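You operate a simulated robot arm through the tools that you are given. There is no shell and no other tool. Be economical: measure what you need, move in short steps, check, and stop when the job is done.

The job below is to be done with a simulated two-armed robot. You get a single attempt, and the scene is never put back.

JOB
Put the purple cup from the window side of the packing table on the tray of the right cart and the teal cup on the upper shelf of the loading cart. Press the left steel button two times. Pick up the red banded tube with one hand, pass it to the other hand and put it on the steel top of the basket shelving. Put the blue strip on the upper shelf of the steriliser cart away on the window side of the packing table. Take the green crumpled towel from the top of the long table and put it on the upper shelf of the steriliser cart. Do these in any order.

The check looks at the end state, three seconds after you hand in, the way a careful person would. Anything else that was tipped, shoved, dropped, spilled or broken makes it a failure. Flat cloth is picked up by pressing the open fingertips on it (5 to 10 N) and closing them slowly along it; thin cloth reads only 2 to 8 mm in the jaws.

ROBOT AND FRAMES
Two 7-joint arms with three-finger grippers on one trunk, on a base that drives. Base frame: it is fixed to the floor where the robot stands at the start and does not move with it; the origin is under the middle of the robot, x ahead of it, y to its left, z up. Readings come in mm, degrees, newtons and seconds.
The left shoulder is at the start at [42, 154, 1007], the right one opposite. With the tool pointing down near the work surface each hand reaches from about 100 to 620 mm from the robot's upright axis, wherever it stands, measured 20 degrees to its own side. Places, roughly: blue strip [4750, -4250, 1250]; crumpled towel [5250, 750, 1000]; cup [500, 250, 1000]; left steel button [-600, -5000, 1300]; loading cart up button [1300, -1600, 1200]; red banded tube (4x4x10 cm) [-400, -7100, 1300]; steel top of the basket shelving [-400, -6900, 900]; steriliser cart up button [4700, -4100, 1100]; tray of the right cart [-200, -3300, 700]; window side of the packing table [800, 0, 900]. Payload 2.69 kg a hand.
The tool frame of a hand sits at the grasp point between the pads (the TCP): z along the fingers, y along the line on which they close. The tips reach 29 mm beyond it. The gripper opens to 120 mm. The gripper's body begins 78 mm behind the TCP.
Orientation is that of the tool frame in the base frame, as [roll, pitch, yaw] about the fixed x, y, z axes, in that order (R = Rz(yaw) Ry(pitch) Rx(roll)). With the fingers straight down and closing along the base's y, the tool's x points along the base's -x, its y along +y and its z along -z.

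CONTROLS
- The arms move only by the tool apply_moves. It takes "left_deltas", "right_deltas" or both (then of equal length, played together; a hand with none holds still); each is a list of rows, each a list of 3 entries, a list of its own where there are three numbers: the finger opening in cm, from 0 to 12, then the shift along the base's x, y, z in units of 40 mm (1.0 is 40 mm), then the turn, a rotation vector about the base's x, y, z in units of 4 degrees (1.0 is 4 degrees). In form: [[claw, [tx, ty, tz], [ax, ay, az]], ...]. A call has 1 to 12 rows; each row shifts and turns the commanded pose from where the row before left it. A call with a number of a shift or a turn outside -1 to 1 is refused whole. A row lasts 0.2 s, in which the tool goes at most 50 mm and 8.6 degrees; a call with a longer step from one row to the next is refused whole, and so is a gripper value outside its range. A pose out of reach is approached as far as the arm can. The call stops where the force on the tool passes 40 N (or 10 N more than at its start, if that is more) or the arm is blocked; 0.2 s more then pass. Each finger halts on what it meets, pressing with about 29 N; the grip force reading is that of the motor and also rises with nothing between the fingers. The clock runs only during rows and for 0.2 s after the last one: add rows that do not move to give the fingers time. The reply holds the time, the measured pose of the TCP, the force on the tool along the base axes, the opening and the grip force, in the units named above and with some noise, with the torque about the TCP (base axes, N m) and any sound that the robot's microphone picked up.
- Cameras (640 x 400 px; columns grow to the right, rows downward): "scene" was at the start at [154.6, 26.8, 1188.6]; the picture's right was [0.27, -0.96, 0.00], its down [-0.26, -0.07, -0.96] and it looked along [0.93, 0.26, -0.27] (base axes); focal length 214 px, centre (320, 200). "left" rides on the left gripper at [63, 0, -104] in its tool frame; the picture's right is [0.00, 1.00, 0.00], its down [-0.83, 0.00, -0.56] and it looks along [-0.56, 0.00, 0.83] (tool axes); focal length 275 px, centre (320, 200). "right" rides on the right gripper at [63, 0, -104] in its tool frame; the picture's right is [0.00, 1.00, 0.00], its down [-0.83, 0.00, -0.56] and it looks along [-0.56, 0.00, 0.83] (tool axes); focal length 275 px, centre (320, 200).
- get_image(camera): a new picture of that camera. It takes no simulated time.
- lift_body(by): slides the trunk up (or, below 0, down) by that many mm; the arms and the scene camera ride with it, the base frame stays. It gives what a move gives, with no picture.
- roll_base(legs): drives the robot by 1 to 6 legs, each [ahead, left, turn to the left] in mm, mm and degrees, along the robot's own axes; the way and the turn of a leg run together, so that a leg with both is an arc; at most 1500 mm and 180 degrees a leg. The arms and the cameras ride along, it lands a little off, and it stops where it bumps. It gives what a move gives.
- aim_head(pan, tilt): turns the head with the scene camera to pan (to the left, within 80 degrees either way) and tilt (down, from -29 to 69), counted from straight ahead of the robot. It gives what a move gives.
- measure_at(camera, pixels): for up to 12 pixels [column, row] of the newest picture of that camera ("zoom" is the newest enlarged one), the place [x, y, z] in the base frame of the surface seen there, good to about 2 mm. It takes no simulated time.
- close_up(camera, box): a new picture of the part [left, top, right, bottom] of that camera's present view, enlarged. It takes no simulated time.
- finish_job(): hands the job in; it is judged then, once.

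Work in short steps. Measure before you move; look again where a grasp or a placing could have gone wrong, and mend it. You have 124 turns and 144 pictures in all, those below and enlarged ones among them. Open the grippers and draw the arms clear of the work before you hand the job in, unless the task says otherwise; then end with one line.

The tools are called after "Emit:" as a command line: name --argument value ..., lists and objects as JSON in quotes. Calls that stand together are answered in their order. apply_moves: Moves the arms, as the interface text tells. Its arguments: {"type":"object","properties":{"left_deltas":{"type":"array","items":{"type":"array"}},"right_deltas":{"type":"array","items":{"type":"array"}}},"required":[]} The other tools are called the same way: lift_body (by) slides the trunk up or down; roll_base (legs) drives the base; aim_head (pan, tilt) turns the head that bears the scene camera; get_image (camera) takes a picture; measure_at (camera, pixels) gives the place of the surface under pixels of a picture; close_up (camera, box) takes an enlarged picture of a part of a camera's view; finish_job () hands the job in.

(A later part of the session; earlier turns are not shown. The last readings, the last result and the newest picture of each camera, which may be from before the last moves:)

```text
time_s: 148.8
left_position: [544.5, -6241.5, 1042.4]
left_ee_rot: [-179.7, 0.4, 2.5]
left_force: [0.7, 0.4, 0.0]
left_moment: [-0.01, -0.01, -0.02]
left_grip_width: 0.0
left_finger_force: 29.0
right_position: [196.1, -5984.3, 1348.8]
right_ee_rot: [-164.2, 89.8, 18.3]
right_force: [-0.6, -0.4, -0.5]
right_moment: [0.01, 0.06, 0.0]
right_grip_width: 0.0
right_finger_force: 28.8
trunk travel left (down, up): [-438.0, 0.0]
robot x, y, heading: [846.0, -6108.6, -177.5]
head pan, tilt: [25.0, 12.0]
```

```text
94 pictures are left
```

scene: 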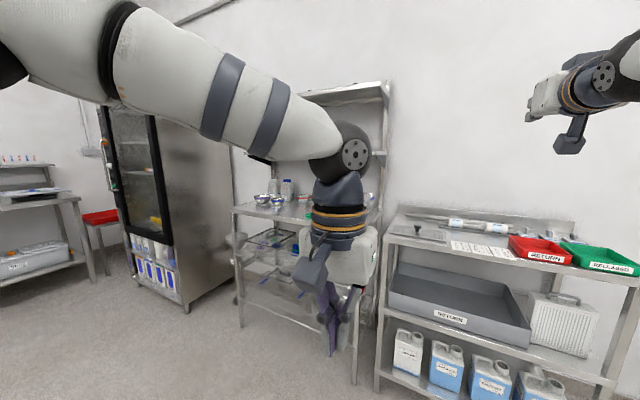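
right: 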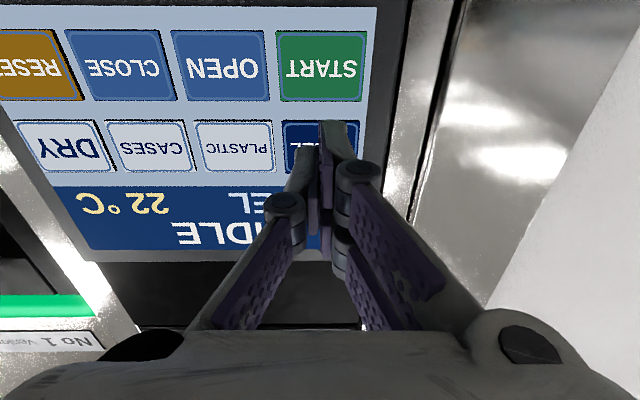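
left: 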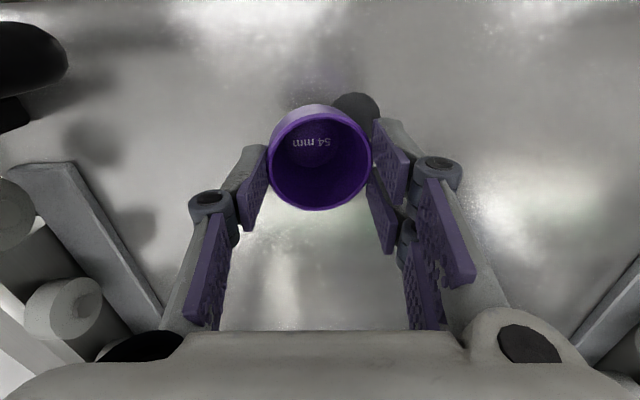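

The left arm hides the shelving. I measure around and strafe further so it lies ahead of me.

Emit:
measure_at --camera "scene" --pixels '[[187, 310], [245, 320], [355, 380], [240, 208], [375, 85], [285, 185], [50, 170]]'

Emit:
roll_base --legs '[[0, 850, -2.5]]'

Emit:
aim_head --pan 0 --tilt 12

Emit:
get_image --camera "scene"

```text
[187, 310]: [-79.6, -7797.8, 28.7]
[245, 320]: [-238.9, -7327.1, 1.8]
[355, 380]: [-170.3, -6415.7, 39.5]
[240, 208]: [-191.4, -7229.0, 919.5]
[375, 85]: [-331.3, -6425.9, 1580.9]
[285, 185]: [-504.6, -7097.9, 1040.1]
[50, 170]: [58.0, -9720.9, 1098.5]
```

```text
time_s: 155.5
left_position: [551.9, -7047.1, 1043.2]
left_ee_rot: [-179.7, 0.4, -0.5]
left_force: [-0.7, -0.6, 0.3]
left_moment: [0.0, 0.0, 0.0]
left_grip_width: 0.4
left_finger_force: 28.0
right_position: [217.6, -6772.8, 1349.5]
right_ee_rot: [-163.3, 89.9, 16.1]
right_force: [-0.3, -0.5, 0.1]
right_moment: [0.04, -0.02, 0.03]
right_grip_width: 0.0
right_finger_force: 28.8
trunk travel left (down, up): [-438.0, 0.0]
robot x, y, heading: [865.1, -6930.4, 179.3]
head pan, tilt: [25.0, 12.0]
```

```text
time_s: 156.3
left_position: [551.3, -7047.0, 1044.0]
left_ee_rot: [-179.8, 0.4, -0.5]
left_force: [0.2, -0.3, 0.0]
left_moment: [0.0, -0.03, -0.02]
left_grip_width: 0.2
left_finger_force: 28.4
right_position: [217.9, -6772.3, 1348.6]
right_ee_rot: [-163.8, 89.9, 15.8]
right_force: [0.1, 1.3, 0.0]
right_moment: [0.0, 0.01, -0.03]
right_grip_width: 0.1
right_finger_force: 28.2
trunk travel left (down, up): [-438.0, 0.0]
robot x, y, heading: [863.8, -6931.6, 179.3]
head pan, tilt: [0.0, 12.0]
```

```text
93 pictures are left
```

scene: 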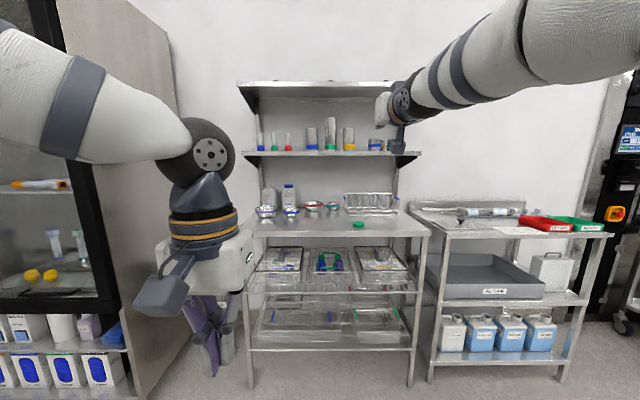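

Emit:
close_up --camera "scene" --box '[230, 70, 430, 245]'

```text
2.29 times, centred on (330, 158) of scene
```

zoom: 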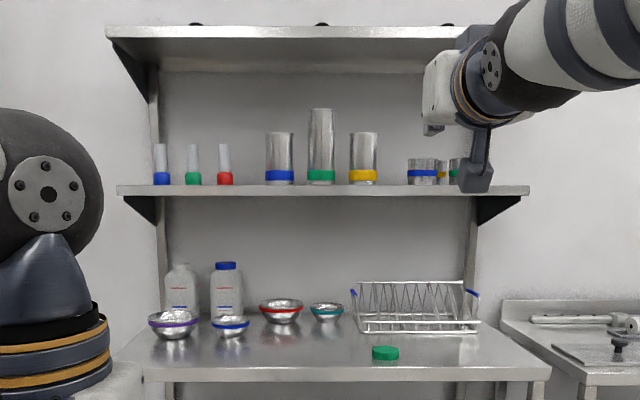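

The red-banded tube is at zoom (225,165), third of the slim ones. I measure it, its neighbours and the steel top.

Emit:
measure_at --camera "zoom" --pixels '[[225, 178], [225, 160], [223, 146], [218, 178], [231, 178], [193, 178], [278, 175], [200, 191], [260, 193], [320, 32], [290, 345], [385, 352]]'

Emit:
close_up --camera "scene" --box '[265, 100, 345, 160]'

```text
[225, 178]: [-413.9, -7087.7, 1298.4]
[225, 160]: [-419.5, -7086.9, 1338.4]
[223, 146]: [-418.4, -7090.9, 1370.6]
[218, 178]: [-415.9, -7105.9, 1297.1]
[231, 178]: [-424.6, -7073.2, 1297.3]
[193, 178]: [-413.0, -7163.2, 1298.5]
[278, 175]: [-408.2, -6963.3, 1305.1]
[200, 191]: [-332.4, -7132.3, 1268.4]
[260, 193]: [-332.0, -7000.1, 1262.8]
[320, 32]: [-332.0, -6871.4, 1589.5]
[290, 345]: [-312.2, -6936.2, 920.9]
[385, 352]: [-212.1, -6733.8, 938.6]
```

```text
6.67 times, centred on (305, 130) of scene
```

zoom: 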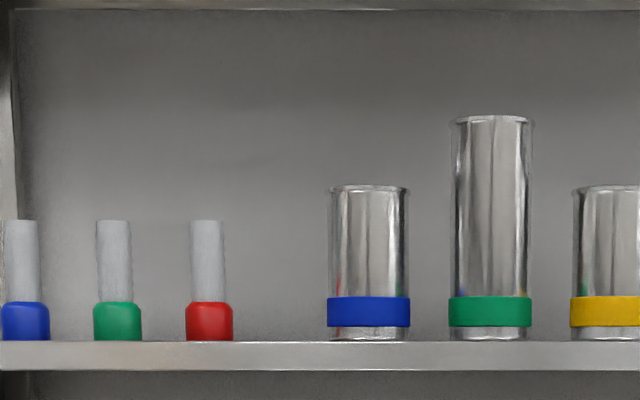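

The red tube stands at y -7089, front x -414, shelf top about z 1280, tube top 1380; green neighbour at y -7163. I plan to take it with the left hand pitched 30° below level, and hand it to the right hand (pointing down). First I turn both hands in free space.

Emit:
apply_moves --left_deltas '[[6, [-0.2, -0.07, 0.48], [0, 1, 0]], [6, [-0.2, -0.07, 0.48], [0, 1, 0]], [6, [-0.2, -0.07, 0.48], [0, 1, 0]], [6, [-0.2, -0.07, 0.48], [0, 1, 0]], [6, [-0.2, -0.07, 0.48], [0, 1, 0]], [6, [-0.2, -0.07, 0.48], [0, 1, 0]], [6, [-0.2, -0.07, 0.48], [0, 1, 0]], [6, [-0.2, -0.07, 0.48], [0, 1, 0]], [6, [-0.2, -0.07, 0.48], [0, 1, 0]], [6, [-0.2, -0.07, 0.48], [0, 1, 0]], [6, [-0.2, -0.07, 0.48], [0, 1, 0]], [6, [-0.2, -0.07, 0.48], [0, 1, 0]]]' --right_deltas '[[0, [0.37, 0, -0.31], [0, -1, 0]], [0, [0.37, 0, -0.31], [0, -1, 0]], [0, [0.37, 0, -0.31], [0, -1, 0]], [0, [0.37, 0, -0.31], [0, -1, 0]], [0, [0.37, 0, -0.31], [0, -1, 0]], [0, [0.37, 0, -0.31], [0, -1, 0]], [0, [0.37, 0, -0.31], [0, -1, 0]], [0, [0.37, 0, -0.31], [0, -1, 0]], [0, [0.37, 0, -0.31], [0, -1, 0]], [0, [0.37, 0, -0.31], [0, -1, 0]], [0, [0.37, 0, -0.31], [0, -1, 0]], [0, [0.37, 0, -0.31], [0, -1, 0]]]'

Emit:
apply_moves --left_deltas '[[6, [-0.2, -0.07, 0.48], [0, 1, 0]], [6, [-0.2, -0.07, 0.48], [0, 1, 0]], [6, [-0.2, -0.07, 0.48], [0, 1, 0]], [6, [0, 0, 0], [0, 0, 0]], [6, [0, 0, 0], [0, 0, 0]], [6, [0, 0, 0], [0, 0, 0]], [6, [0, 0, 0], [0, 0, 0]], [6, [0, 0, 0], [0, 0, 0]], [6, [0, 0, 0], [0, 0, 0]], [6, [0, 0, 0], [0, 0, 0]], [6, [0, 0, 0], [0, 0, 0]]]' --right_deltas '[[0, [0.37, 0, -0.31], [0, -1, 0]], [0, [0.37, 0, -0.31], [0, -1, 0]], [0, [0.37, 0, -0.31], [0, -1, 0]], [0, [0.37, 0, -0.31], [0, -1, 0]], [0, [0.37, 0, -0.31], [0, -1, 0]], [0, [0.37, 0, -0.31], [0, -1, 0]], [0, [0.37, 0, -0.31], [0, -1, 0]], [0, [0.37, 0, -0.31], [0, -1, 0]], [0, [0.37, 0, -0.31], [0, -1, 0]], [0, [0.37, 0, -0.31], [0, -1, 0]], [0, [0.37, 0, -0.31], [0, -0.4, 0]]]'

Emit:
get_image --camera "scene"

```text
time_s: 158.9
left_position: [456.1, -7081.2, 1273.9]
left_ee_rot: [179.8, 48.5, -0.7]
left_force: [-0.1, -0.4, 0.4]
left_moment: [0.0, 0.01, 0.01]
left_grip_width: 59.8
left_finger_force: 0.0
right_position: [348.7, -6756.0, 1207.7]
right_ee_rot: [179.3, 41.7, -1.1]
right_force: [0.7, -0.6, 0.1]
right_moment: [-0.01, 0.02, -0.02]
right_grip_width: 0.0
right_finger_force: 29.1
right hand out of reach, approached as far as the arm can: row 4, 5, 7, 8, 9, 10, 11, 12
trunk travel left (down, up): [-438.0, 0.0]
robot x, y, heading: [864.0, -6932.2, 179.7]
head pan, tilt: [0.0, 12.0]
```

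```text
time_s: 161.3
left_position: [430.6, -7091.0, 1332.4]
left_ee_rot: [179.4, 60.2, -1.0]
left_force: [0.0, 0.0, 0.1]
left_moment: [-0.01, 0.0, 0.01]
left_grip_width: 60.1
left_finger_force: 0.1
right_position: [493.8, -6752.6, 1067.7]
right_ee_rot: [180.0, 0.0, -0.1]
right_force: [-0.1, 0.4, 0.0]
right_moment: [-0.02, 0.0, 0.0]
right_grip_width: 0.0
right_finger_force: 28.1
right hand out of reach, approached as far as the arm can: row 1, 2, 3, 6, 11
trunk travel left (down, up): [-438.0, 0.0]
robot x, y, heading: [862.2, -6932.6, 179.7]
head pan, tilt: [0.0, 12.0]
```

```text
90 pictures are left
```

scene: 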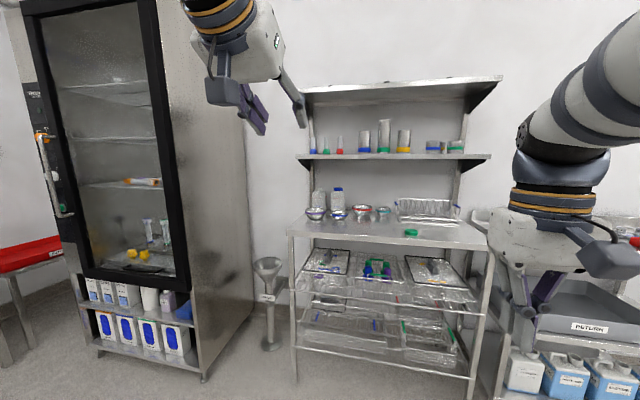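

The view has shifted to the right by some 70 px. I re-measure the tube (red, about (340,150)) to be sure of the geometry.

Emit:
close_up --camera "scene" --box '[290, 110, 400, 180]'

Emit:
measure_at --camera "scene" --pixels '[[340, 151], [340, 140], [325, 151], [365, 147], [245, 300], [270, 300], [200, 375], [290, 240]]'

```text
5.71 times, centred on (345, 145) of scene
```

zoom: 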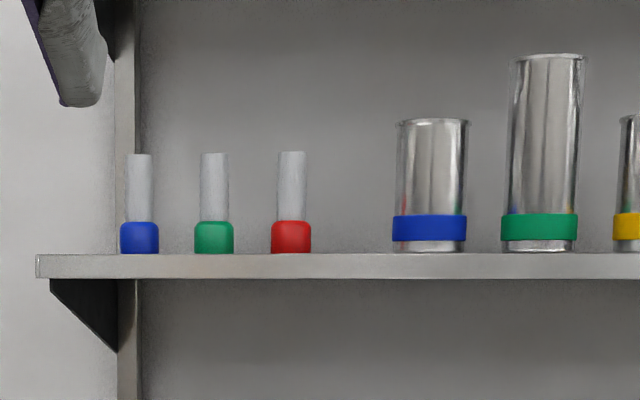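

```text
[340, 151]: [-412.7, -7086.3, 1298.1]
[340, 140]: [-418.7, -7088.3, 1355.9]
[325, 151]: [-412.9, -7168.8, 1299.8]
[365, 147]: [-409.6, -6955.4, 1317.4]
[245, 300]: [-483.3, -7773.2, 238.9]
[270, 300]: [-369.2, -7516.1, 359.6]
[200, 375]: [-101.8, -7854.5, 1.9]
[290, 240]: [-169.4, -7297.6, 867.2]
```

Geometry is consistent: tube axis at about [-433, -7087], shelf top 1283. I drive ahead 700 mm so the left fingertips stop short of the shelf edge.

Emit:
roll_base --legs '[[700, 0, 0]]'

Emit:
get_image --camera "left"

Emit:
get_image --camera "scene"

```text
time_s: 165.2
left_position: [-267.8, -7066.4, 1333.2]
left_ee_rot: [179.3, 60.3, -2.4]
left_force: [-0.6, 0.0, 0.2]
left_moment: [0.03, -0.01, -0.02]
left_grip_width: 60.1
left_finger_force: 0.1
right_position: [-195.6, -6730.3, 1068.4]
right_ee_rot: [180.0, 0.1, -1.6]
right_force: [1.2, -0.9, 0.2]
right_moment: [0.02, 0.04, 0.0]
right_grip_width: 0.0
right_finger_force: 28.7
trunk travel left (down, up): [-438.0, 0.0]
robot x, y, heading: [167.6, -6917.5, 178.1]
head pan, tilt: [0.0, 12.0]
```

```text
88 pictures are left
```

left: 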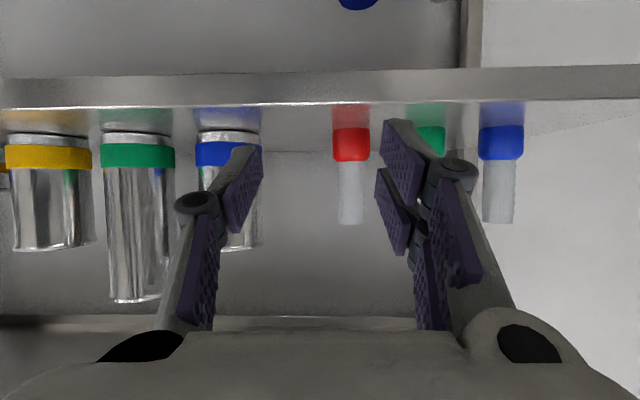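

```text
87 pictures are left
```

scene: 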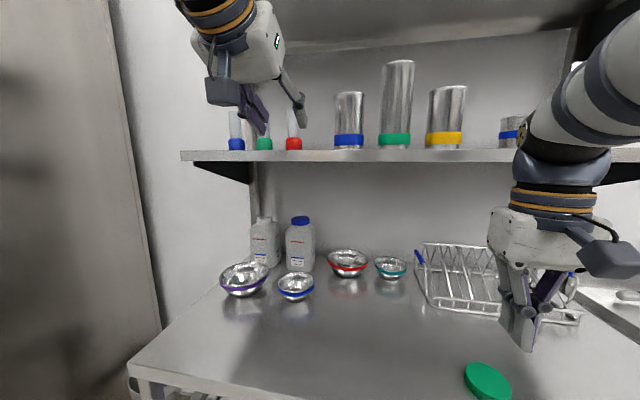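

The red tube is framed by the fingers, a little to the right. I line up (dy -21) and advance halfway, then look.

Emit:
apply_moves --left_deltas '[[6, [-0.2, -0.53, -0.15], [0, 0, 0]], [6, [-0.8, 0, 0], [0, 0, 0]], [6, [-0.8, 0, 0], [0, 0, 0]], [6, [-0.2, 0, 0], [0, 0, 0]], [6, [0, 0, 0], [0, 0, 0]]]'

Emit:
get_image --camera "left"

Emit:
close_up --camera "scene" --box '[180, 40, 340, 170]'

```text
time_s: 166.4
left_position: [-347.7, -7087.5, 1328.0]
left_ee_rot: [179.4, 60.4, -2.4]
left_force: [-0.2, 0.7, -0.2]
left_moment: [-0.01, 0.0, 0.0]
left_grip_width: 59.8
left_finger_force: 0.0
right_position: [-195.5, -6730.4, 1068.2]
right_ee_rot: [179.5, 0.0, -1.7]
right_force: [-0.3, 0.5, -0.2]
right_moment: [-0.01, 0.06, 0.03]
right_grip_width: 0.0
right_finger_force: 28.3
trunk travel left (down, up): [-438.0, 0.0]
robot x, y, heading: [168.9, -6917.1, 178.0]
head pan, tilt: [0.0, 12.0]
```

```text
86 pictures are left
```

left: 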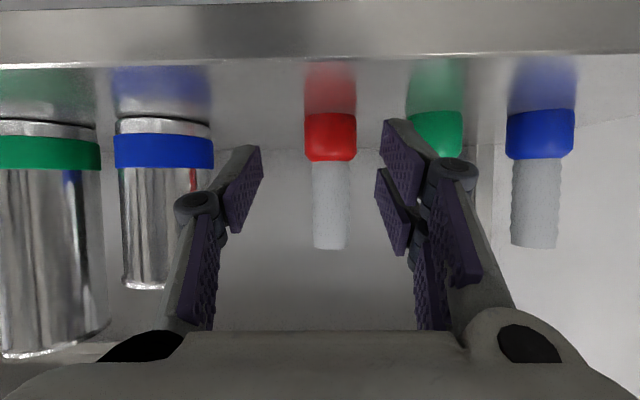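

```text
3.08 times, centred on (260, 105) of scene
```

zoom: 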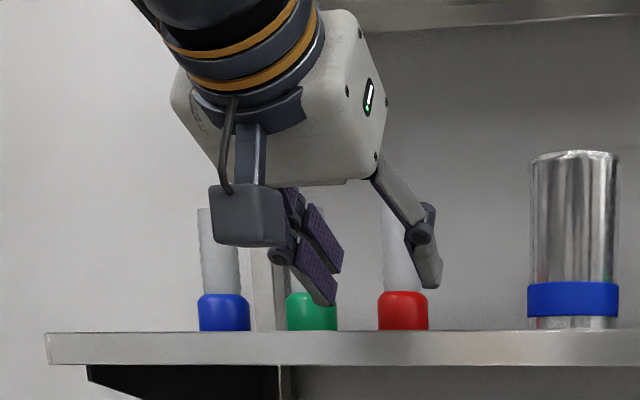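

Alignment is good. I narrow the jaws to 50 mm, advance 85 mm, and close on the stem.

Emit:
apply_moves --left_deltas '[[5, [0, 0, 0], [0, 0, 0]], [5, [-0.8, 0.02, 0], [0, 0, 0]], [5, [-0.8, 0.02, 0], [0, 0, 0]], [5, [-0.5, 0, 0], [0, 0, 0]], [3, [0, 0, 0], [0, 0, 0]], [2, [0, 0, 0], [0, 0, 0]], [2, [0, 0, 0], [0, 0, 0]]]'

Emit:
get_image --camera "left"

Emit:
close_up --camera "scene" --box '[180, 40, 340, 170]'

```text
time_s: 168.0
left_position: [-431.9, -7085.1, 1327.0]
left_ee_rot: [179.5, 60.4, -2.3]
left_force: [0.4, -0.5, 0.1]
left_moment: [-0.01, 0.01, 0.01]
left_grip_width: 36.6
left_finger_force: 29.2
right_position: [-195.4, -6729.9, 1069.6]
right_ee_rot: [179.6, 0.1, -1.6]
right_force: [0.5, 0.3, -1.2]
right_moment: [0.01, -0.02, -0.04]
right_grip_width: 0.2
right_finger_force: 28.9
trunk travel left (down, up): [-438.0, 0.0]
robot x, y, heading: [170.9, -6918.7, 178.2]
head pan, tilt: [0.0, 12.0]
```

```text
84 pictures are left
```

left: 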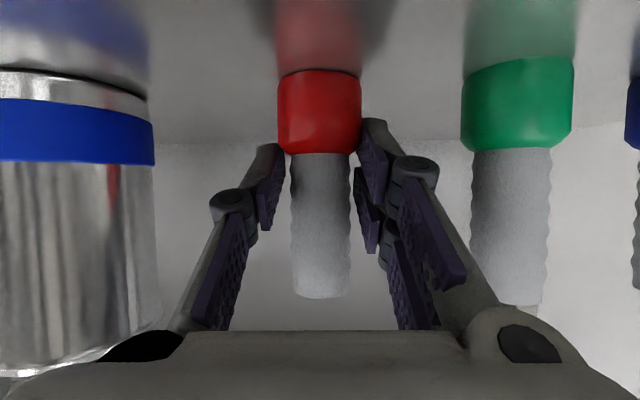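

```text
3.08 times, centred on (260, 105) of scene
```

zoom: 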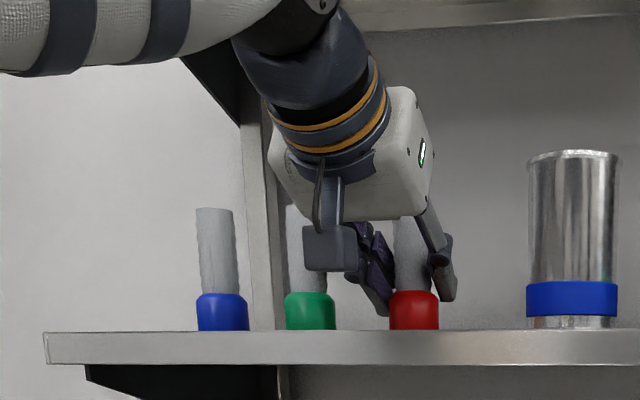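

The tips have closed on the top edge of the wide red base (36.6 mm). I reopen, go 13 mm lower so the pads hold the red base properly (leaving the stem free for the other hand), and close again.

Emit:
apply_moves --left_deltas '[[5.5, [0, 0, 0], [0, 0, 0]], [5.5, [0, 0, 0], [0, 0, 0]], [5.5, [0.2, 0, -0.2], [0, 0, 0]], [5.5, [0, 0, -0.14], [0, 0, 0]], [3, [0, 0, 0], [0, 0, 0]], [2, [0, 0, 0], [0, 0, 0]], [2, [0, 0, 0], [0, 0, 0]]]'

Emit:
get_image --camera "left"

```text
time_s: 169.6
left_position: [-423.0, -7085.2, 1314.3]
left_ee_rot: [179.4, 60.4, -2.3]
left_force: [0.1, 0.0, 0.4]
left_moment: [0.02, 0.03, -0.02]
left_grip_width: 37.1
left_finger_force: 29.1
right_position: [-194.4, -6730.7, 1070.6]
right_ee_rot: [179.6, 0.1, -1.6]
right_force: [-0.2, 0.2, 0.2]
right_moment: [-0.01, -0.02, -0.02]
right_grip_width: 0.0
right_finger_force: 28.3
trunk travel left (down, up): [-438.0, 0.0]
robot x, y, heading: [168.2, -6914.0, 178.3]
head pan, tilt: [0.0, 12.0]
```

```text
82 pictures are left
```

left: 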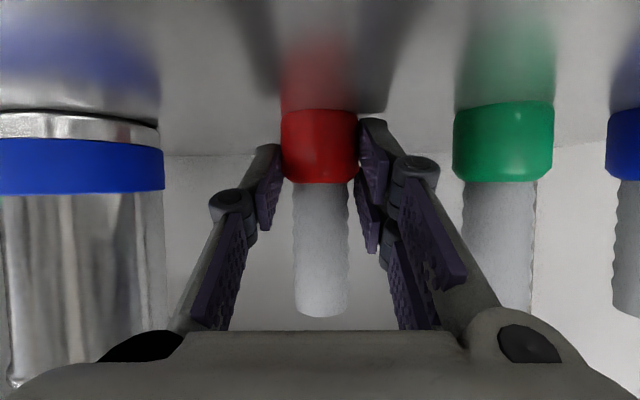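

The red base is well held. I lift 28 mm, then back the base straight out.

Emit:
apply_moves --left_deltas '[[2, [0, 0, 0.3], [0, 0, 0]], [2, [0, 0, 0.4], [0, 0, 0]], [2, [0, 0, 0], [0, 0, 0]]]'

Emit:
roll_base --legs '[[-450, 0, 0]]'

Emit:
get_image --camera "scene"

Emit:
get_image --camera "left"

```text
time_s: 170.4
left_position: [-422.7, -7086.0, 1341.0]
left_ee_rot: [179.5, 60.4, -2.3]
left_force: [1.0, -0.1, -1.4]
left_moment: [0.0, 0.0, -0.03]
left_grip_width: 36.8
left_finger_force: 29.6
right_position: [-195.2, -6729.1, 1070.1]
right_ee_rot: [179.5, 0.2, -1.6]
right_force: [0.9, 0.2, -1.0]
right_moment: [0.02, 0.01, 0.02]
right_grip_width: 0.3
right_finger_force: 29.2
trunk travel left (down, up): [-438.0, 0.0]
robot x, y, heading: [170.1, -6918.1, 178.1]
head pan, tilt: [0.0, 12.0]
```

```text
time_s: 173.0
left_position: [15.7, -7097.8, 1339.9]
left_ee_rot: [179.4, 60.3, -2.6]
left_force: [-0.3, -0.7, -0.7]
left_moment: [0.02, -0.03, 0.02]
left_grip_width: 36.9
left_finger_force: 29.1
right_position: [243.1, -6743.8, 1070.0]
right_ee_rot: [179.5, 0.1, -1.9]
right_force: [-0.2, 0.4, -0.1]
right_moment: [-0.03, 0.0, 0.01]
right_grip_width: 0.0
right_finger_force: 28.5
trunk travel left (down, up): [-438.0, 0.0]
robot x, y, heading: [608.5, -6933.6, 177.9]
head pan, tilt: [0.0, 12.0]
```

```text
81 pictures are left
```

scene: 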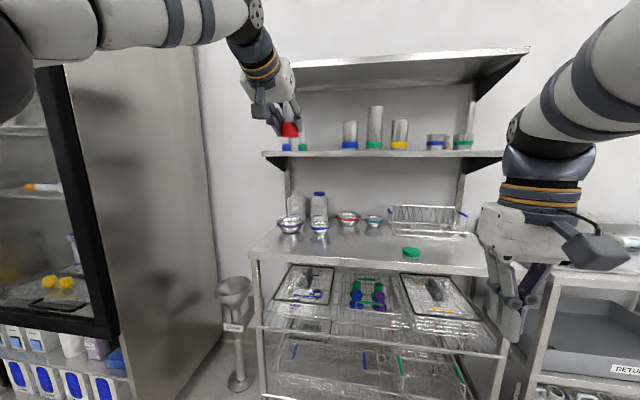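

```text
80 pictures are left
```

left: 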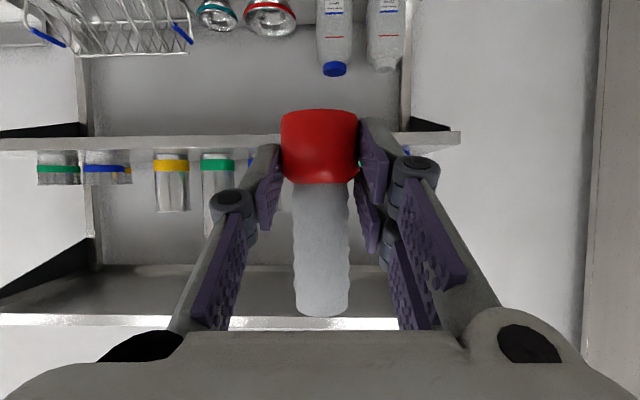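

The tube is held upright. I bring the left hand to a handover spot in front of the robot's middle, lower down, keeping its orientation.

Emit:
apply_moves --left_deltas '[[2, [0.21, 0.34, -0.9], [0, 0, 0]], [2, [0.21, 0.34, -0.9], [0, 0, 0]], [2, [0.21, 0.34, -0.9], [0, 0, 0]], [2, [0.21, 0.34, -0.9], [0, 0, 0]], [2, [0.21, 0.34, -0.9], [0, 0, 0]], [2, [0.21, 0.34, -0.9], [0, 0, 0]], [2, [0.21, 0.34, -0.9], [0, 0, 0]], [2, [0.21, 0.34, -0.9], [0, 0, 0]], [2, [0.21, 0.34, -0.9], [0, 0, 0]], [2, [0.21, 0.34, -0.9], [0, 0, 0]], [2, [0.21, 0.34, -0.9], [0, 0, 0]], [2, [0.21, 0.34, -0.9], [0, 0, 0]]]'

Emit:
aim_head --pan 0 --tilt 30

Emit:
get_image --camera "scene"

```text
time_s: 175.6
left_position: [110.9, -6937.3, 907.5]
left_ee_rot: [179.4, 60.3, -2.7]
left_force: [0.4, -0.2, -1.2]
left_moment: [0.01, 0.01, -0.01]
left_grip_width: 36.9
left_finger_force: 28.9
right_position: [243.3, -6742.5, 1068.9]
right_ee_rot: [179.2, 0.0, -2.1]
right_force: [0.3, 0.0, -0.7]
right_moment: [0.01, 0.0, -0.04]
right_grip_width: 0.2
right_finger_force: 28.1
trunk travel left (down, up): [-438.0, 0.0]
robot x, y, heading: [608.4, -6933.1, 177.8]
head pan, tilt: [0.0, 12.0]
```

```text
time_s: 176.4
left_position: [110.4, -6937.7, 907.7]
left_ee_rot: [179.5, 60.3, -2.6]
left_force: [0.3, 0.1, -0.6]
left_moment: [-0.01, -0.04, -0.02]
left_grip_width: 36.8
left_finger_force: 29.5
right_position: [242.9, -6742.1, 1067.2]
right_ee_rot: [179.2, -0.2, -2.0]
right_force: [-0.2, -0.7, 0.1]
right_moment: [-0.02, 0.03, 0.02]
right_grip_width: 0.2
right_finger_force: 28.6
trunk travel left (down, up): [-438.0, 0.0]
robot x, y, heading: [607.1, -6932.8, 177.9]
head pan, tilt: [0.0, 30.0]
```

```text
79 pictures are left
```

scene: 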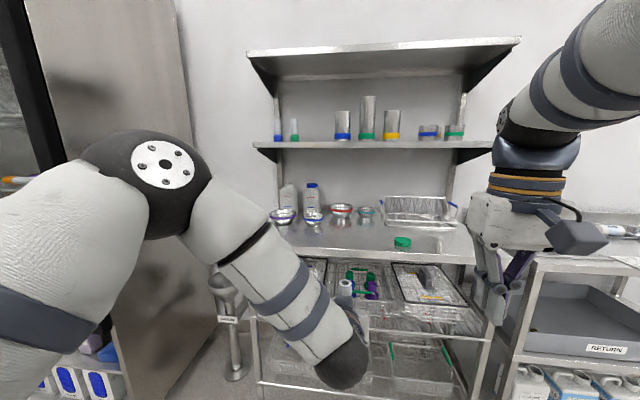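

The left arm holds the tube below view. I tilt the head further down and bring the right hand, jaws open 60 mm, forward and down to z 1020 on its own side first.

Emit:
apply_moves --right_deltas '[[6, [-0.9, 0, -0.3], [0, 0, 0]], [6, [-0.9, 0, -0.3], [0, 0, 0]], [6, [-0.9, 0, -0.3], [0, 0, 0]], [6, [-0.85, 0, -0.27], [0, 0, 0]]]'

Emit:
aim_head --pan 0 --tilt 50

Emit:
get_image --camera "scene"

Emit:
get_image --camera "right"

```text
time_s: 177.4
left_position: [110.2, -6937.5, 907.5]
left_ee_rot: [179.3, 60.3, -2.5]
left_force: [-0.4, 0.0, -0.8]
left_moment: [-0.01, 0.03, -0.02]
left_grip_width: 36.8
left_finger_force: 28.8
right_position: [101.2, -6747.0, 1019.1]
right_ee_rot: [179.6, 0.1, -2.0]
right_force: [-1.2, -0.2, -0.4]
right_moment: [0.01, -0.01, -0.02]
right_grip_width: 59.7
right_finger_force: 0.0
trunk travel left (down, up): [-438.0, 0.0]
robot x, y, heading: [611.1, -6935.1, 178.1]
head pan, tilt: [0.0, 30.0]
```

```text
time_s: 178.3
left_position: [111.1, -6937.6, 908.7]
left_ee_rot: [179.4, 60.4, -2.6]
left_force: [-0.1, -1.0, -1.1]
left_moment: [-0.01, -0.02, 0.01]
left_grip_width: 36.9
left_finger_force: 28.7
right_position: [103.6, -6746.4, 1019.0]
right_ee_rot: [179.5, 0.1, -1.9]
right_force: [-0.3, 0.7, 0.0]
right_moment: [0.03, -0.04, 0.03]
right_grip_width: 60.1
right_finger_force: 0.1
trunk travel left (down, up): [-438.0, 0.0]
robot x, y, heading: [605.7, -6932.0, 177.9]
head pan, tilt: [0.0, 50.0]
```

```text
78 pictures are left
```

scene: 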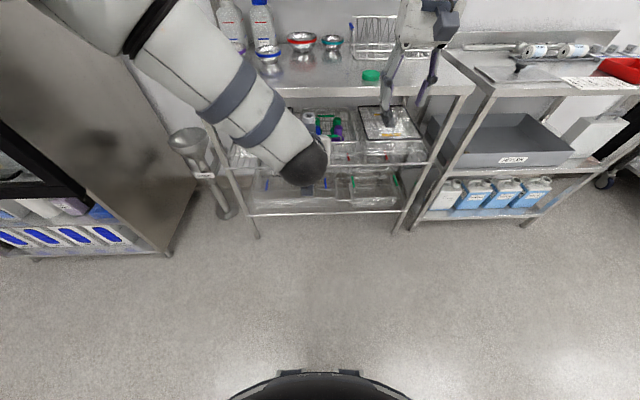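

```text
77 pictures are left
```

right: 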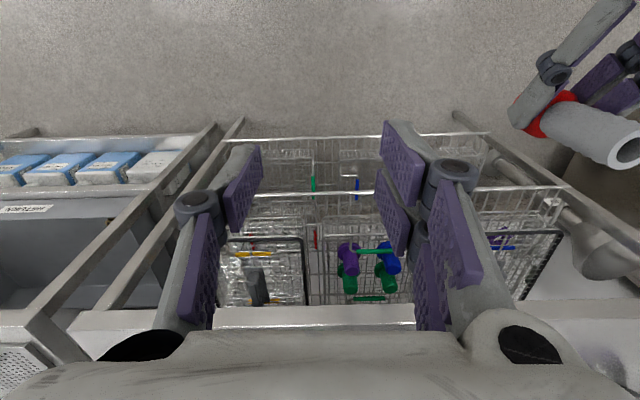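

The right camera sees the tube's top at (628,148). I measure it, then move the right hand over.

Emit:
measure_at --camera "right" --pixels '[[610, 150], [636, 138], [600, 120], [580, 150], [560, 100]]'

Emit:
apply_moves --right_deltas '[[6, [0, -0.9, 0], [0, 0, 0]], [6, [0, -0.9, 0], [0, 0, 0]], [6, [0, -0.9, 0], [0, 0, 0]], [6, [0, -0.9, 0], [0, 0, 0]]]'

Emit:
get_image --camera "right"

```text
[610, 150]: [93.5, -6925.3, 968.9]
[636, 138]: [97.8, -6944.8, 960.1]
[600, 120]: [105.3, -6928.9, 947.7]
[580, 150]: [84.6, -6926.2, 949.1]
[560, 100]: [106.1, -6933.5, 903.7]
```

```text
time_s: 179.3
left_position: [110.2, -6938.1, 909.1]
left_ee_rot: [179.6, 60.3, -2.6]
left_force: [-0.2, -0.5, -0.7]
left_moment: [0.02, -0.03, 0.0]
left_grip_width: 37.1
left_finger_force: 29.0
right_position: [105.9, -6887.2, 1022.7]
right_ee_rot: [179.6, 0.1, -1.9]
right_force: [-0.2, -0.6, 0.3]
right_moment: [0.02, -0.01, 0.01]
right_grip_width: 59.9
right_finger_force: 0.1
trunk travel left (down, up): [-438.0, 0.0]
robot x, y, heading: [608.1, -6929.2, 177.6]
head pan, tilt: [0.0, 50.0]
```

```text
76 pictures are left
```

right: 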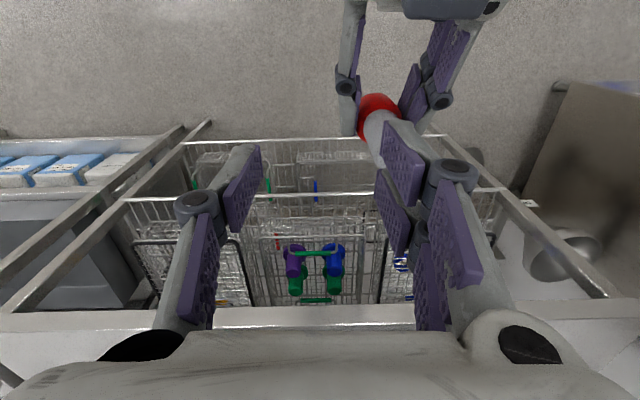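

The tube is about 50 mm further to -y. I move the rest of the way above it.

Emit:
apply_moves --right_deltas '[[6, [-0.1, -0.9, 0], [0, 0, 0]], [6, [0, -0.42, 0], [0, 0, 0]], [6, [0, 0, 0], [0, 0, 0]]]'

Emit:
get_image --camera "right"

Emit:
get_image --camera "left"

```text
time_s: 180.1
left_position: [110.5, -6937.5, 908.8]
left_ee_rot: [179.4, 60.4, -2.6]
left_force: [-0.6, 0.0, -1.1]
left_moment: [-0.01, -0.04, 0.0]
left_grip_width: 36.8
left_finger_force: 28.9
right_position: [115.4, -6914.4, 1018.1]
right_ee_rot: [179.7, 0.1, -1.8]
right_force: [0.0, -0.3, 0.5]
right_moment: [0.02, -0.02, -0.01]
right_grip_width: 60.0
right_finger_force: 0.0
right hand out of reach, approached as far as the arm can: row 1, 2
trunk travel left (down, up): [-438.0, 0.0]
robot x, y, heading: [604.9, -6929.1, 177.9]
head pan, tilt: [0.0, 50.0]
```

```text
75 pictures are left
```

right: 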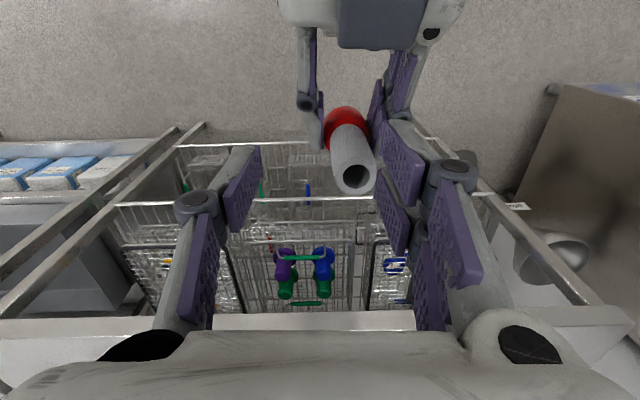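

```text
74 pictures are left
```

left: 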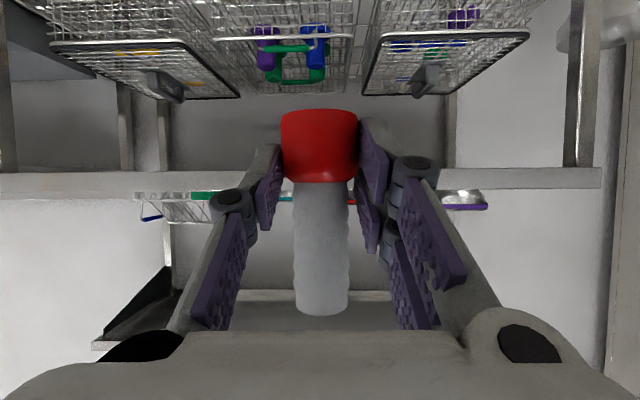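

The right arm is at its limit, so I bring the left hand 30 mm nearer and 28 mm toward +y, under the right jaws.

Emit:
apply_moves --left_deltas '[[2, [0.4, 0.35, 0], [0, 0, 0]], [2, [0.45, 0.35, 0], [0, 0, 0]], [2, [0, 0, 0], [0, 0, 0]]]' --right_deltas '[[6, [0.2, 0.05, 0], [0, 0, 0]], [6, [0.2, 0.05, 0], [0, 0, 0]], [6, [0, 0, 0], [0, 0, 0]]]'

Emit:
get_image --camera "right"

```text
time_s: 180.9
left_position: [147.7, -6910.1, 906.7]
left_ee_rot: [179.5, 60.4, -2.5]
left_force: [0.2, 0.0, 0.4]
left_moment: [0.02, -0.02, 0.0]
left_grip_width: 36.8
left_finger_force: 29.0
right_position: [129.6, -6909.4, 1018.8]
right_ee_rot: [179.3, 0.1, -2.2]
right_force: [0.4, 0.7, -0.1]
right_moment: [-0.01, 0.02, -0.01]
right_grip_width: 59.9
right_finger_force: 0.1
trunk travel left (down, up): [-438.0, 0.0]
robot x, y, heading: [605.6, -6927.9, 178.1]
head pan, tilt: [0.0, 50.0]
```

```text
73 pictures are left
```

right: 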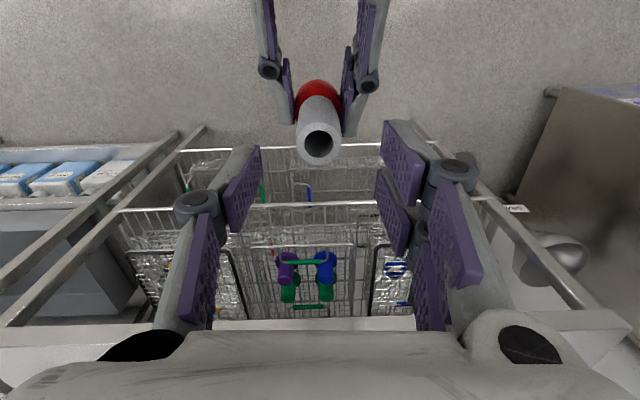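

Laterally aligned. I measure the tube's rim for the final offset.

Emit:
measure_at --camera "right" --pixels '[[300, 138], [340, 142], [318, 160], [318, 127]]'

```text
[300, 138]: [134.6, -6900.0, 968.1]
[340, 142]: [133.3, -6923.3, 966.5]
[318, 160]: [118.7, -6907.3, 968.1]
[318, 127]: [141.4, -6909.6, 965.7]
```

Rim centre is [132, -6911, 968]. I lower the right hand 66 mm around the stem and close on it.

Emit:
apply_moves --right_deltas '[[6, [0.07, -0.04, -0.6], [0, 0, 0]], [6, [0, 0, -0.6], [0, 0, 0]], [6, [0, 0, -0.42], [0, 0, 0]], [6, [0, 0, 0], [0, 0, 0]], [4, [0, 0, 0], [0, 0, 0]], [2, [0, 0, 0], [0, 0, 0]], [2, [0, 0, 0], [0, 0, 0]]]'

Emit:
get_image --camera "right"

Emit:
get_image --camera "left"

```text
time_s: 182.4
left_position: [150.3, -6906.0, 905.0]
left_ee_rot: [179.8, 60.1, -2.9]
left_force: [-3.5, 6.2, -1.1]
left_moment: [-0.35, -0.12, 0.33]
left_grip_width: 36.8
left_finger_force: 28.9
right_position: [130.8, -6914.3, 956.0]
right_ee_rot: [178.4, 0.1, -2.5]
right_force: [3.4, -6.1, 0.5]
right_moment: [0.02, -0.07, -0.46]
right_grip_width: 45.5
right_finger_force: 18.7
trunk travel left (down, up): [-438.0, 0.0]
robot x, y, heading: [609.4, -6932.0, 177.8]
head pan, tilt: [0.0, 50.0]
stopped in row 7 (left hand): the force on the tool passed its limit at 41 N (the readings are from after the stop); the commanded pose is now the measured one
```

```text
72 pictures are left
```

right: 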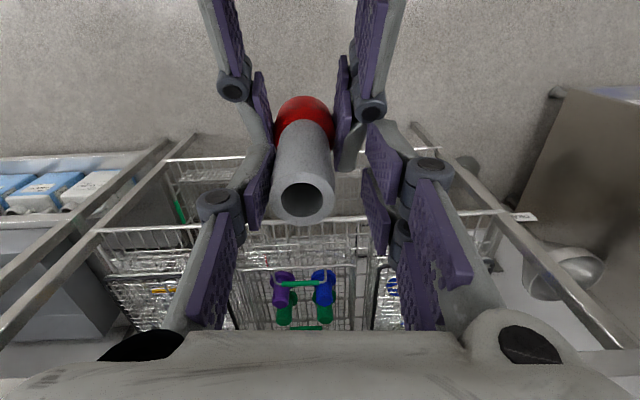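

```text
71 pictures are left
```

left: 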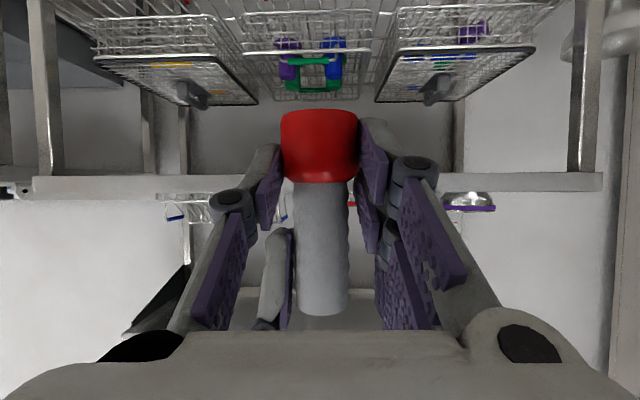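

One right finger met the stem first; the hand is off to -y. I reopen, let both settle and re-measure.

Emit:
apply_moves --right_deltas '[[6, [0, 0.08, 0], [0, 0, 0]], [6, [0, 0, 0], [0, 0, 0]], [6, [0, 0, 0], [0, 0, 0]]]'

Emit:
get_image --camera "right"

Emit:
measure_at --camera "right" --pixels '[[303, 200], [276, 195], [332, 195], [303, 218], [303, 165]]'

```text
time_s: 183.2
left_position: [150.1, -6907.7, 904.3]
left_ee_rot: [179.6, 59.9, -2.9]
left_force: [0.1, -0.5, -0.6]
left_moment: [0.02, -0.01, -0.02]
left_grip_width: 36.9
left_finger_force: 29.2
right_position: [131.3, -6911.1, 957.1]
right_ee_rot: [178.7, 0.2, -2.4]
right_force: [0.5, 0.2, 0.6]
right_moment: [-0.02, -0.02, 0.0]
right_grip_width: 59.9
right_finger_force: 0.1
trunk travel left (down, up): [-438.0, 0.0]
robot x, y, heading: [607.7, -6935.7, 177.8]
head pan, tilt: [0.0, 50.0]
```

```text
70 pictures are left
```

right: 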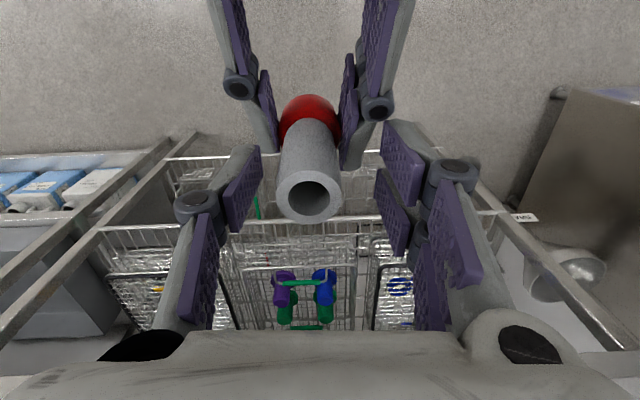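

```text
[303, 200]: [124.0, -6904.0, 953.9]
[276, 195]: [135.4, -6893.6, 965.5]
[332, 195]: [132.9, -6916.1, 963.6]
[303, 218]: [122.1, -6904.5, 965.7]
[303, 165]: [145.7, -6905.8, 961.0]
```

Tube axis is at [134, -6906]. I shift the right hand 5 mm to +y, 3 mm in x, and close more gently.

Emit:
apply_moves --right_deltas '[[6, [0.08, 0.13, 0], [0, 0, 0]], [5, [0, 0, 0], [0, 0, 0]], [4.2, [0, 0, 0], [0, 0, 0]], [3.6, [0, 0, 0], [0, 0, 0]], [3.2, [0, 0, 0], [0, 0, 0]], [2.8, [0, 0, 0], [0, 0, 0]], [2.4, [0, 0, 0], [0, 0, 0]], [2, [0, 0, 0], [0, 0, 0]]]'

Emit:
get_image --camera "right"

```text
time_s: 185.0
left_position: [151.1, -6904.1, 903.9]
left_ee_rot: [-179.8, 59.7, -3.1]
left_force: [0.2, 8.5, -1.8]
left_moment: [-0.39, -0.08, 0.56]
left_grip_width: 36.9
left_finger_force: 28.8
right_position: [134.6, -6911.1, 956.6]
right_ee_rot: [178.0, 0.2, -2.4]
right_force: [0.6, -8.4, 1.9]
right_moment: [-0.02, -0.02, -0.68]
right_grip_width: 45.4
right_finger_force: 18.5
trunk travel left (down, up): [-438.0, 0.0]
robot x, y, heading: [609.6, -6932.6, 177.9]
head pan, tilt: [0.0, 50.0]
stopped in row 8 (left hand): the force on the tool passed its limit at 43 N (the readings are from after the stop); the commanded pose is now the measured one
```

```text
69 pictures are left
```

right: 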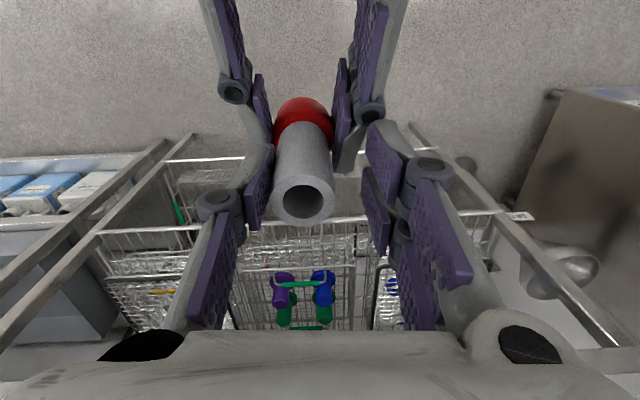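

The forces show the right hand's -y finger is catching the left hand's knuckle rather than the stem. I reopen, raise the right hand 13 mm and shift it 4 mm away from the robot, recentre and try again.

Emit:
apply_moves --right_deltas '[[6, [0, 0, 0], [0, 0, 0]], [6, [-0.1, 0.05, 0.34], [0, 0, 0]], [6, [0, 0, 0], [0, 0, 0]]]'

Emit:
get_image --camera "right"

Emit:
measure_at --camera "right" --pixels '[[310, 160], [285, 185], [335, 185], [310, 207], [275, 185], [343, 185]]'

```text
time_s: 185.8
left_position: [150.8, -6902.8, 904.0]
left_ee_rot: [-179.9, 59.7, -3.0]
left_force: [0.0, -0.7, -0.2]
left_moment: [0.01, -0.03, 0.0]
left_grip_width: 37.0
left_finger_force: 29.1
right_position: [130.9, -6908.1, 971.5]
right_ee_rot: [178.2, 0.3, -2.3]
right_force: [-0.5, -0.1, 0.5]
right_moment: [-0.01, 0.01, 0.0]
right_grip_width: 59.9
right_finger_force: 0.0
trunk travel left (down, up): [-438.0, 0.0]
robot x, y, heading: [606.7, -6934.9, 177.8]
head pan, tilt: [0.0, 50.0]
```

```text
68 pictures are left
```

right: 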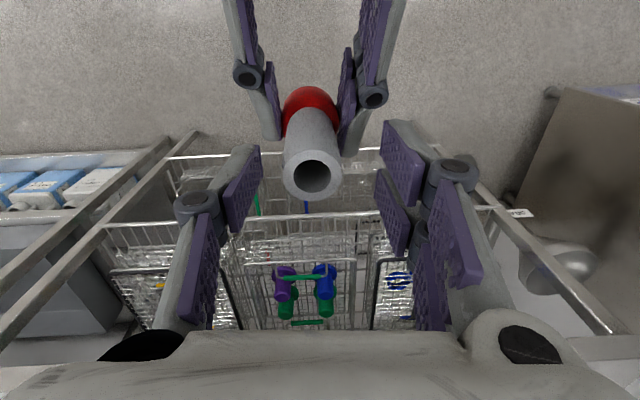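

```text
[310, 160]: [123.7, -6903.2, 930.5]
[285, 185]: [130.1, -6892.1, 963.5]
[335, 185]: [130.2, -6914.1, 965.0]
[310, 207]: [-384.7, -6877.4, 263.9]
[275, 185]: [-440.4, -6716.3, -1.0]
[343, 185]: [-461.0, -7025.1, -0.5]
```

Tube axis is [132, -6903]. I shift the right hand +5 mm in y, straighten its small tilt, and close.

Emit:
apply_moves --right_deltas '[[6, [0.02, 0.12, 0], [0.45, 0, 0]], [5, [0, 0, 0], [0, 0, 0]], [4.2, [0, 0, 0], [0, 0, 0]], [3.6, [0, 0, 0], [0, 0, 0]], [3.2, [0, 0, 0], [0, 0, 0]], [2.8, [0, 0, 0], [0, 0, 0]], [2.4, [0, 0, 0], [0, 0, 0]], [2, [0, 0, 0], [0, 0, 0]]]'

Emit:
get_image --camera "right"

Emit:
get_image --camera "left"

```text
time_s: 187.6
left_position: [150.9, -6904.6, 905.9]
left_ee_rot: [-179.9, 59.7, -3.1]
left_force: [0.7, 2.3, -0.6]
left_moment: [-0.08, -0.03, -0.02]
left_grip_width: 36.7
left_finger_force: 29.1
right_position: [132.2, -6902.8, 971.4]
right_ee_rot: [179.9, 0.5, -2.3]
right_force: [-0.7, -2.4, 0.2]
right_moment: [-0.11, 0.08, 0.04]
right_grip_width: 27.4
right_finger_force: 29.5
trunk travel left (down, up): [-438.0, 0.0]
robot x, y, heading: [608.1, -6932.1, 178.0]
head pan, tilt: [0.0, 50.0]
```

```text
67 pictures are left
```

right: 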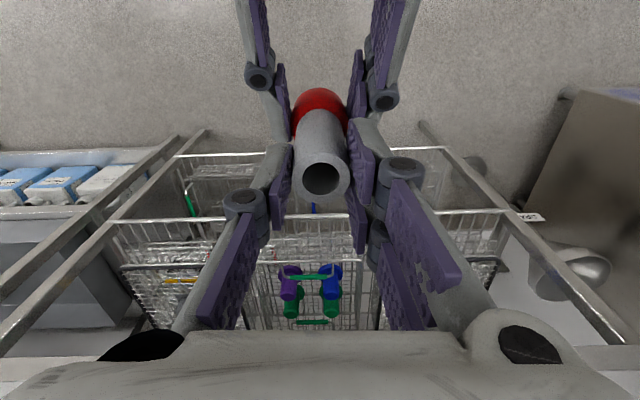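

```text
66 pictures are left
```

left: 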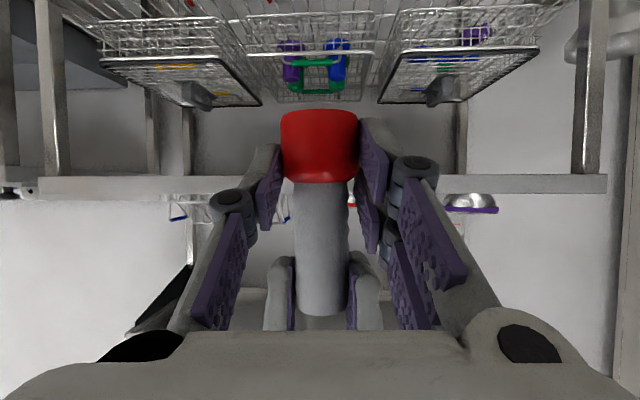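

The right hand holds the stem (27.4 mm, 29.5 N). I open the left hand and withdraw it back toward the robot and downward.

Emit:
apply_moves --left_deltas '[[4.5, [0, 0, 0], [0, 0, 0]], [6, [0, 0, 0], [0, 0, 0]], [7, [0, 0, -0.1], [0, 0, 0]], [7, [0.5, 0, -0.4], [0, 0, 0]], [7, [0.5, 0, -0.6], [0, 0, 0]], [7, [0.5, -0.2, -0.8], [0, 0, 0]], [7, [0.3, -0.6, -0.6], [0, 0, 0]], [7, [0, -0.9, 0], [0, 0, 0]], [7, [0, -0.9, 0], [0, 0, 0]]]'

Emit:
get_image --camera "right"

Emit:
get_image --camera "scene"

```text
time_s: 189.6
left_position: [222.0, -7007.1, 805.5]
left_ee_rot: [-179.7, 59.7, -2.9]
left_force: [-0.4, 0.3, 1.0]
left_moment: [-0.01, 0.0, -0.02]
left_grip_width: 69.9
left_finger_force: 0.0
right_position: [131.9, -6903.4, 971.2]
right_ee_rot: [179.9, 0.4, -2.3]
right_force: [0.0, -0.4, 0.4]
right_moment: [-0.03, -0.01, 0.01]
right_grip_width: 27.1
right_finger_force: 29.1
trunk travel left (down, up): [-438.0, 0.0]
robot x, y, heading: [607.8, -6931.8, 177.8]
head pan, tilt: [0.0, 50.0]
```

```text
65 pictures are left
```

right: 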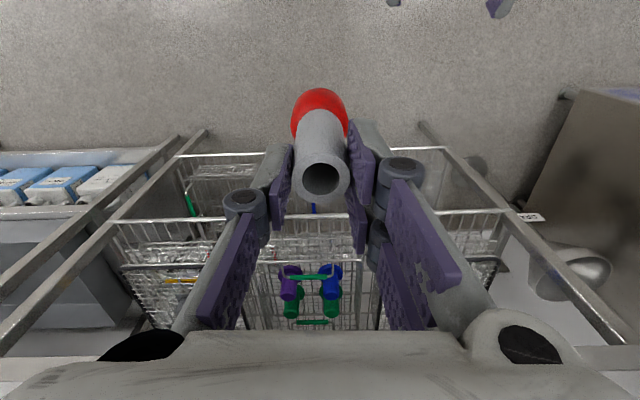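

```text
64 pictures are left
```

scene: 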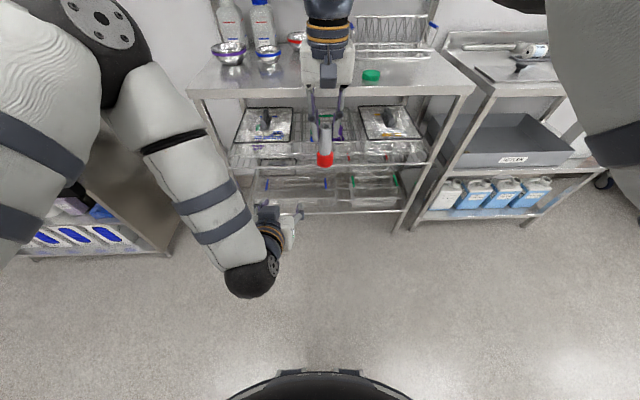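

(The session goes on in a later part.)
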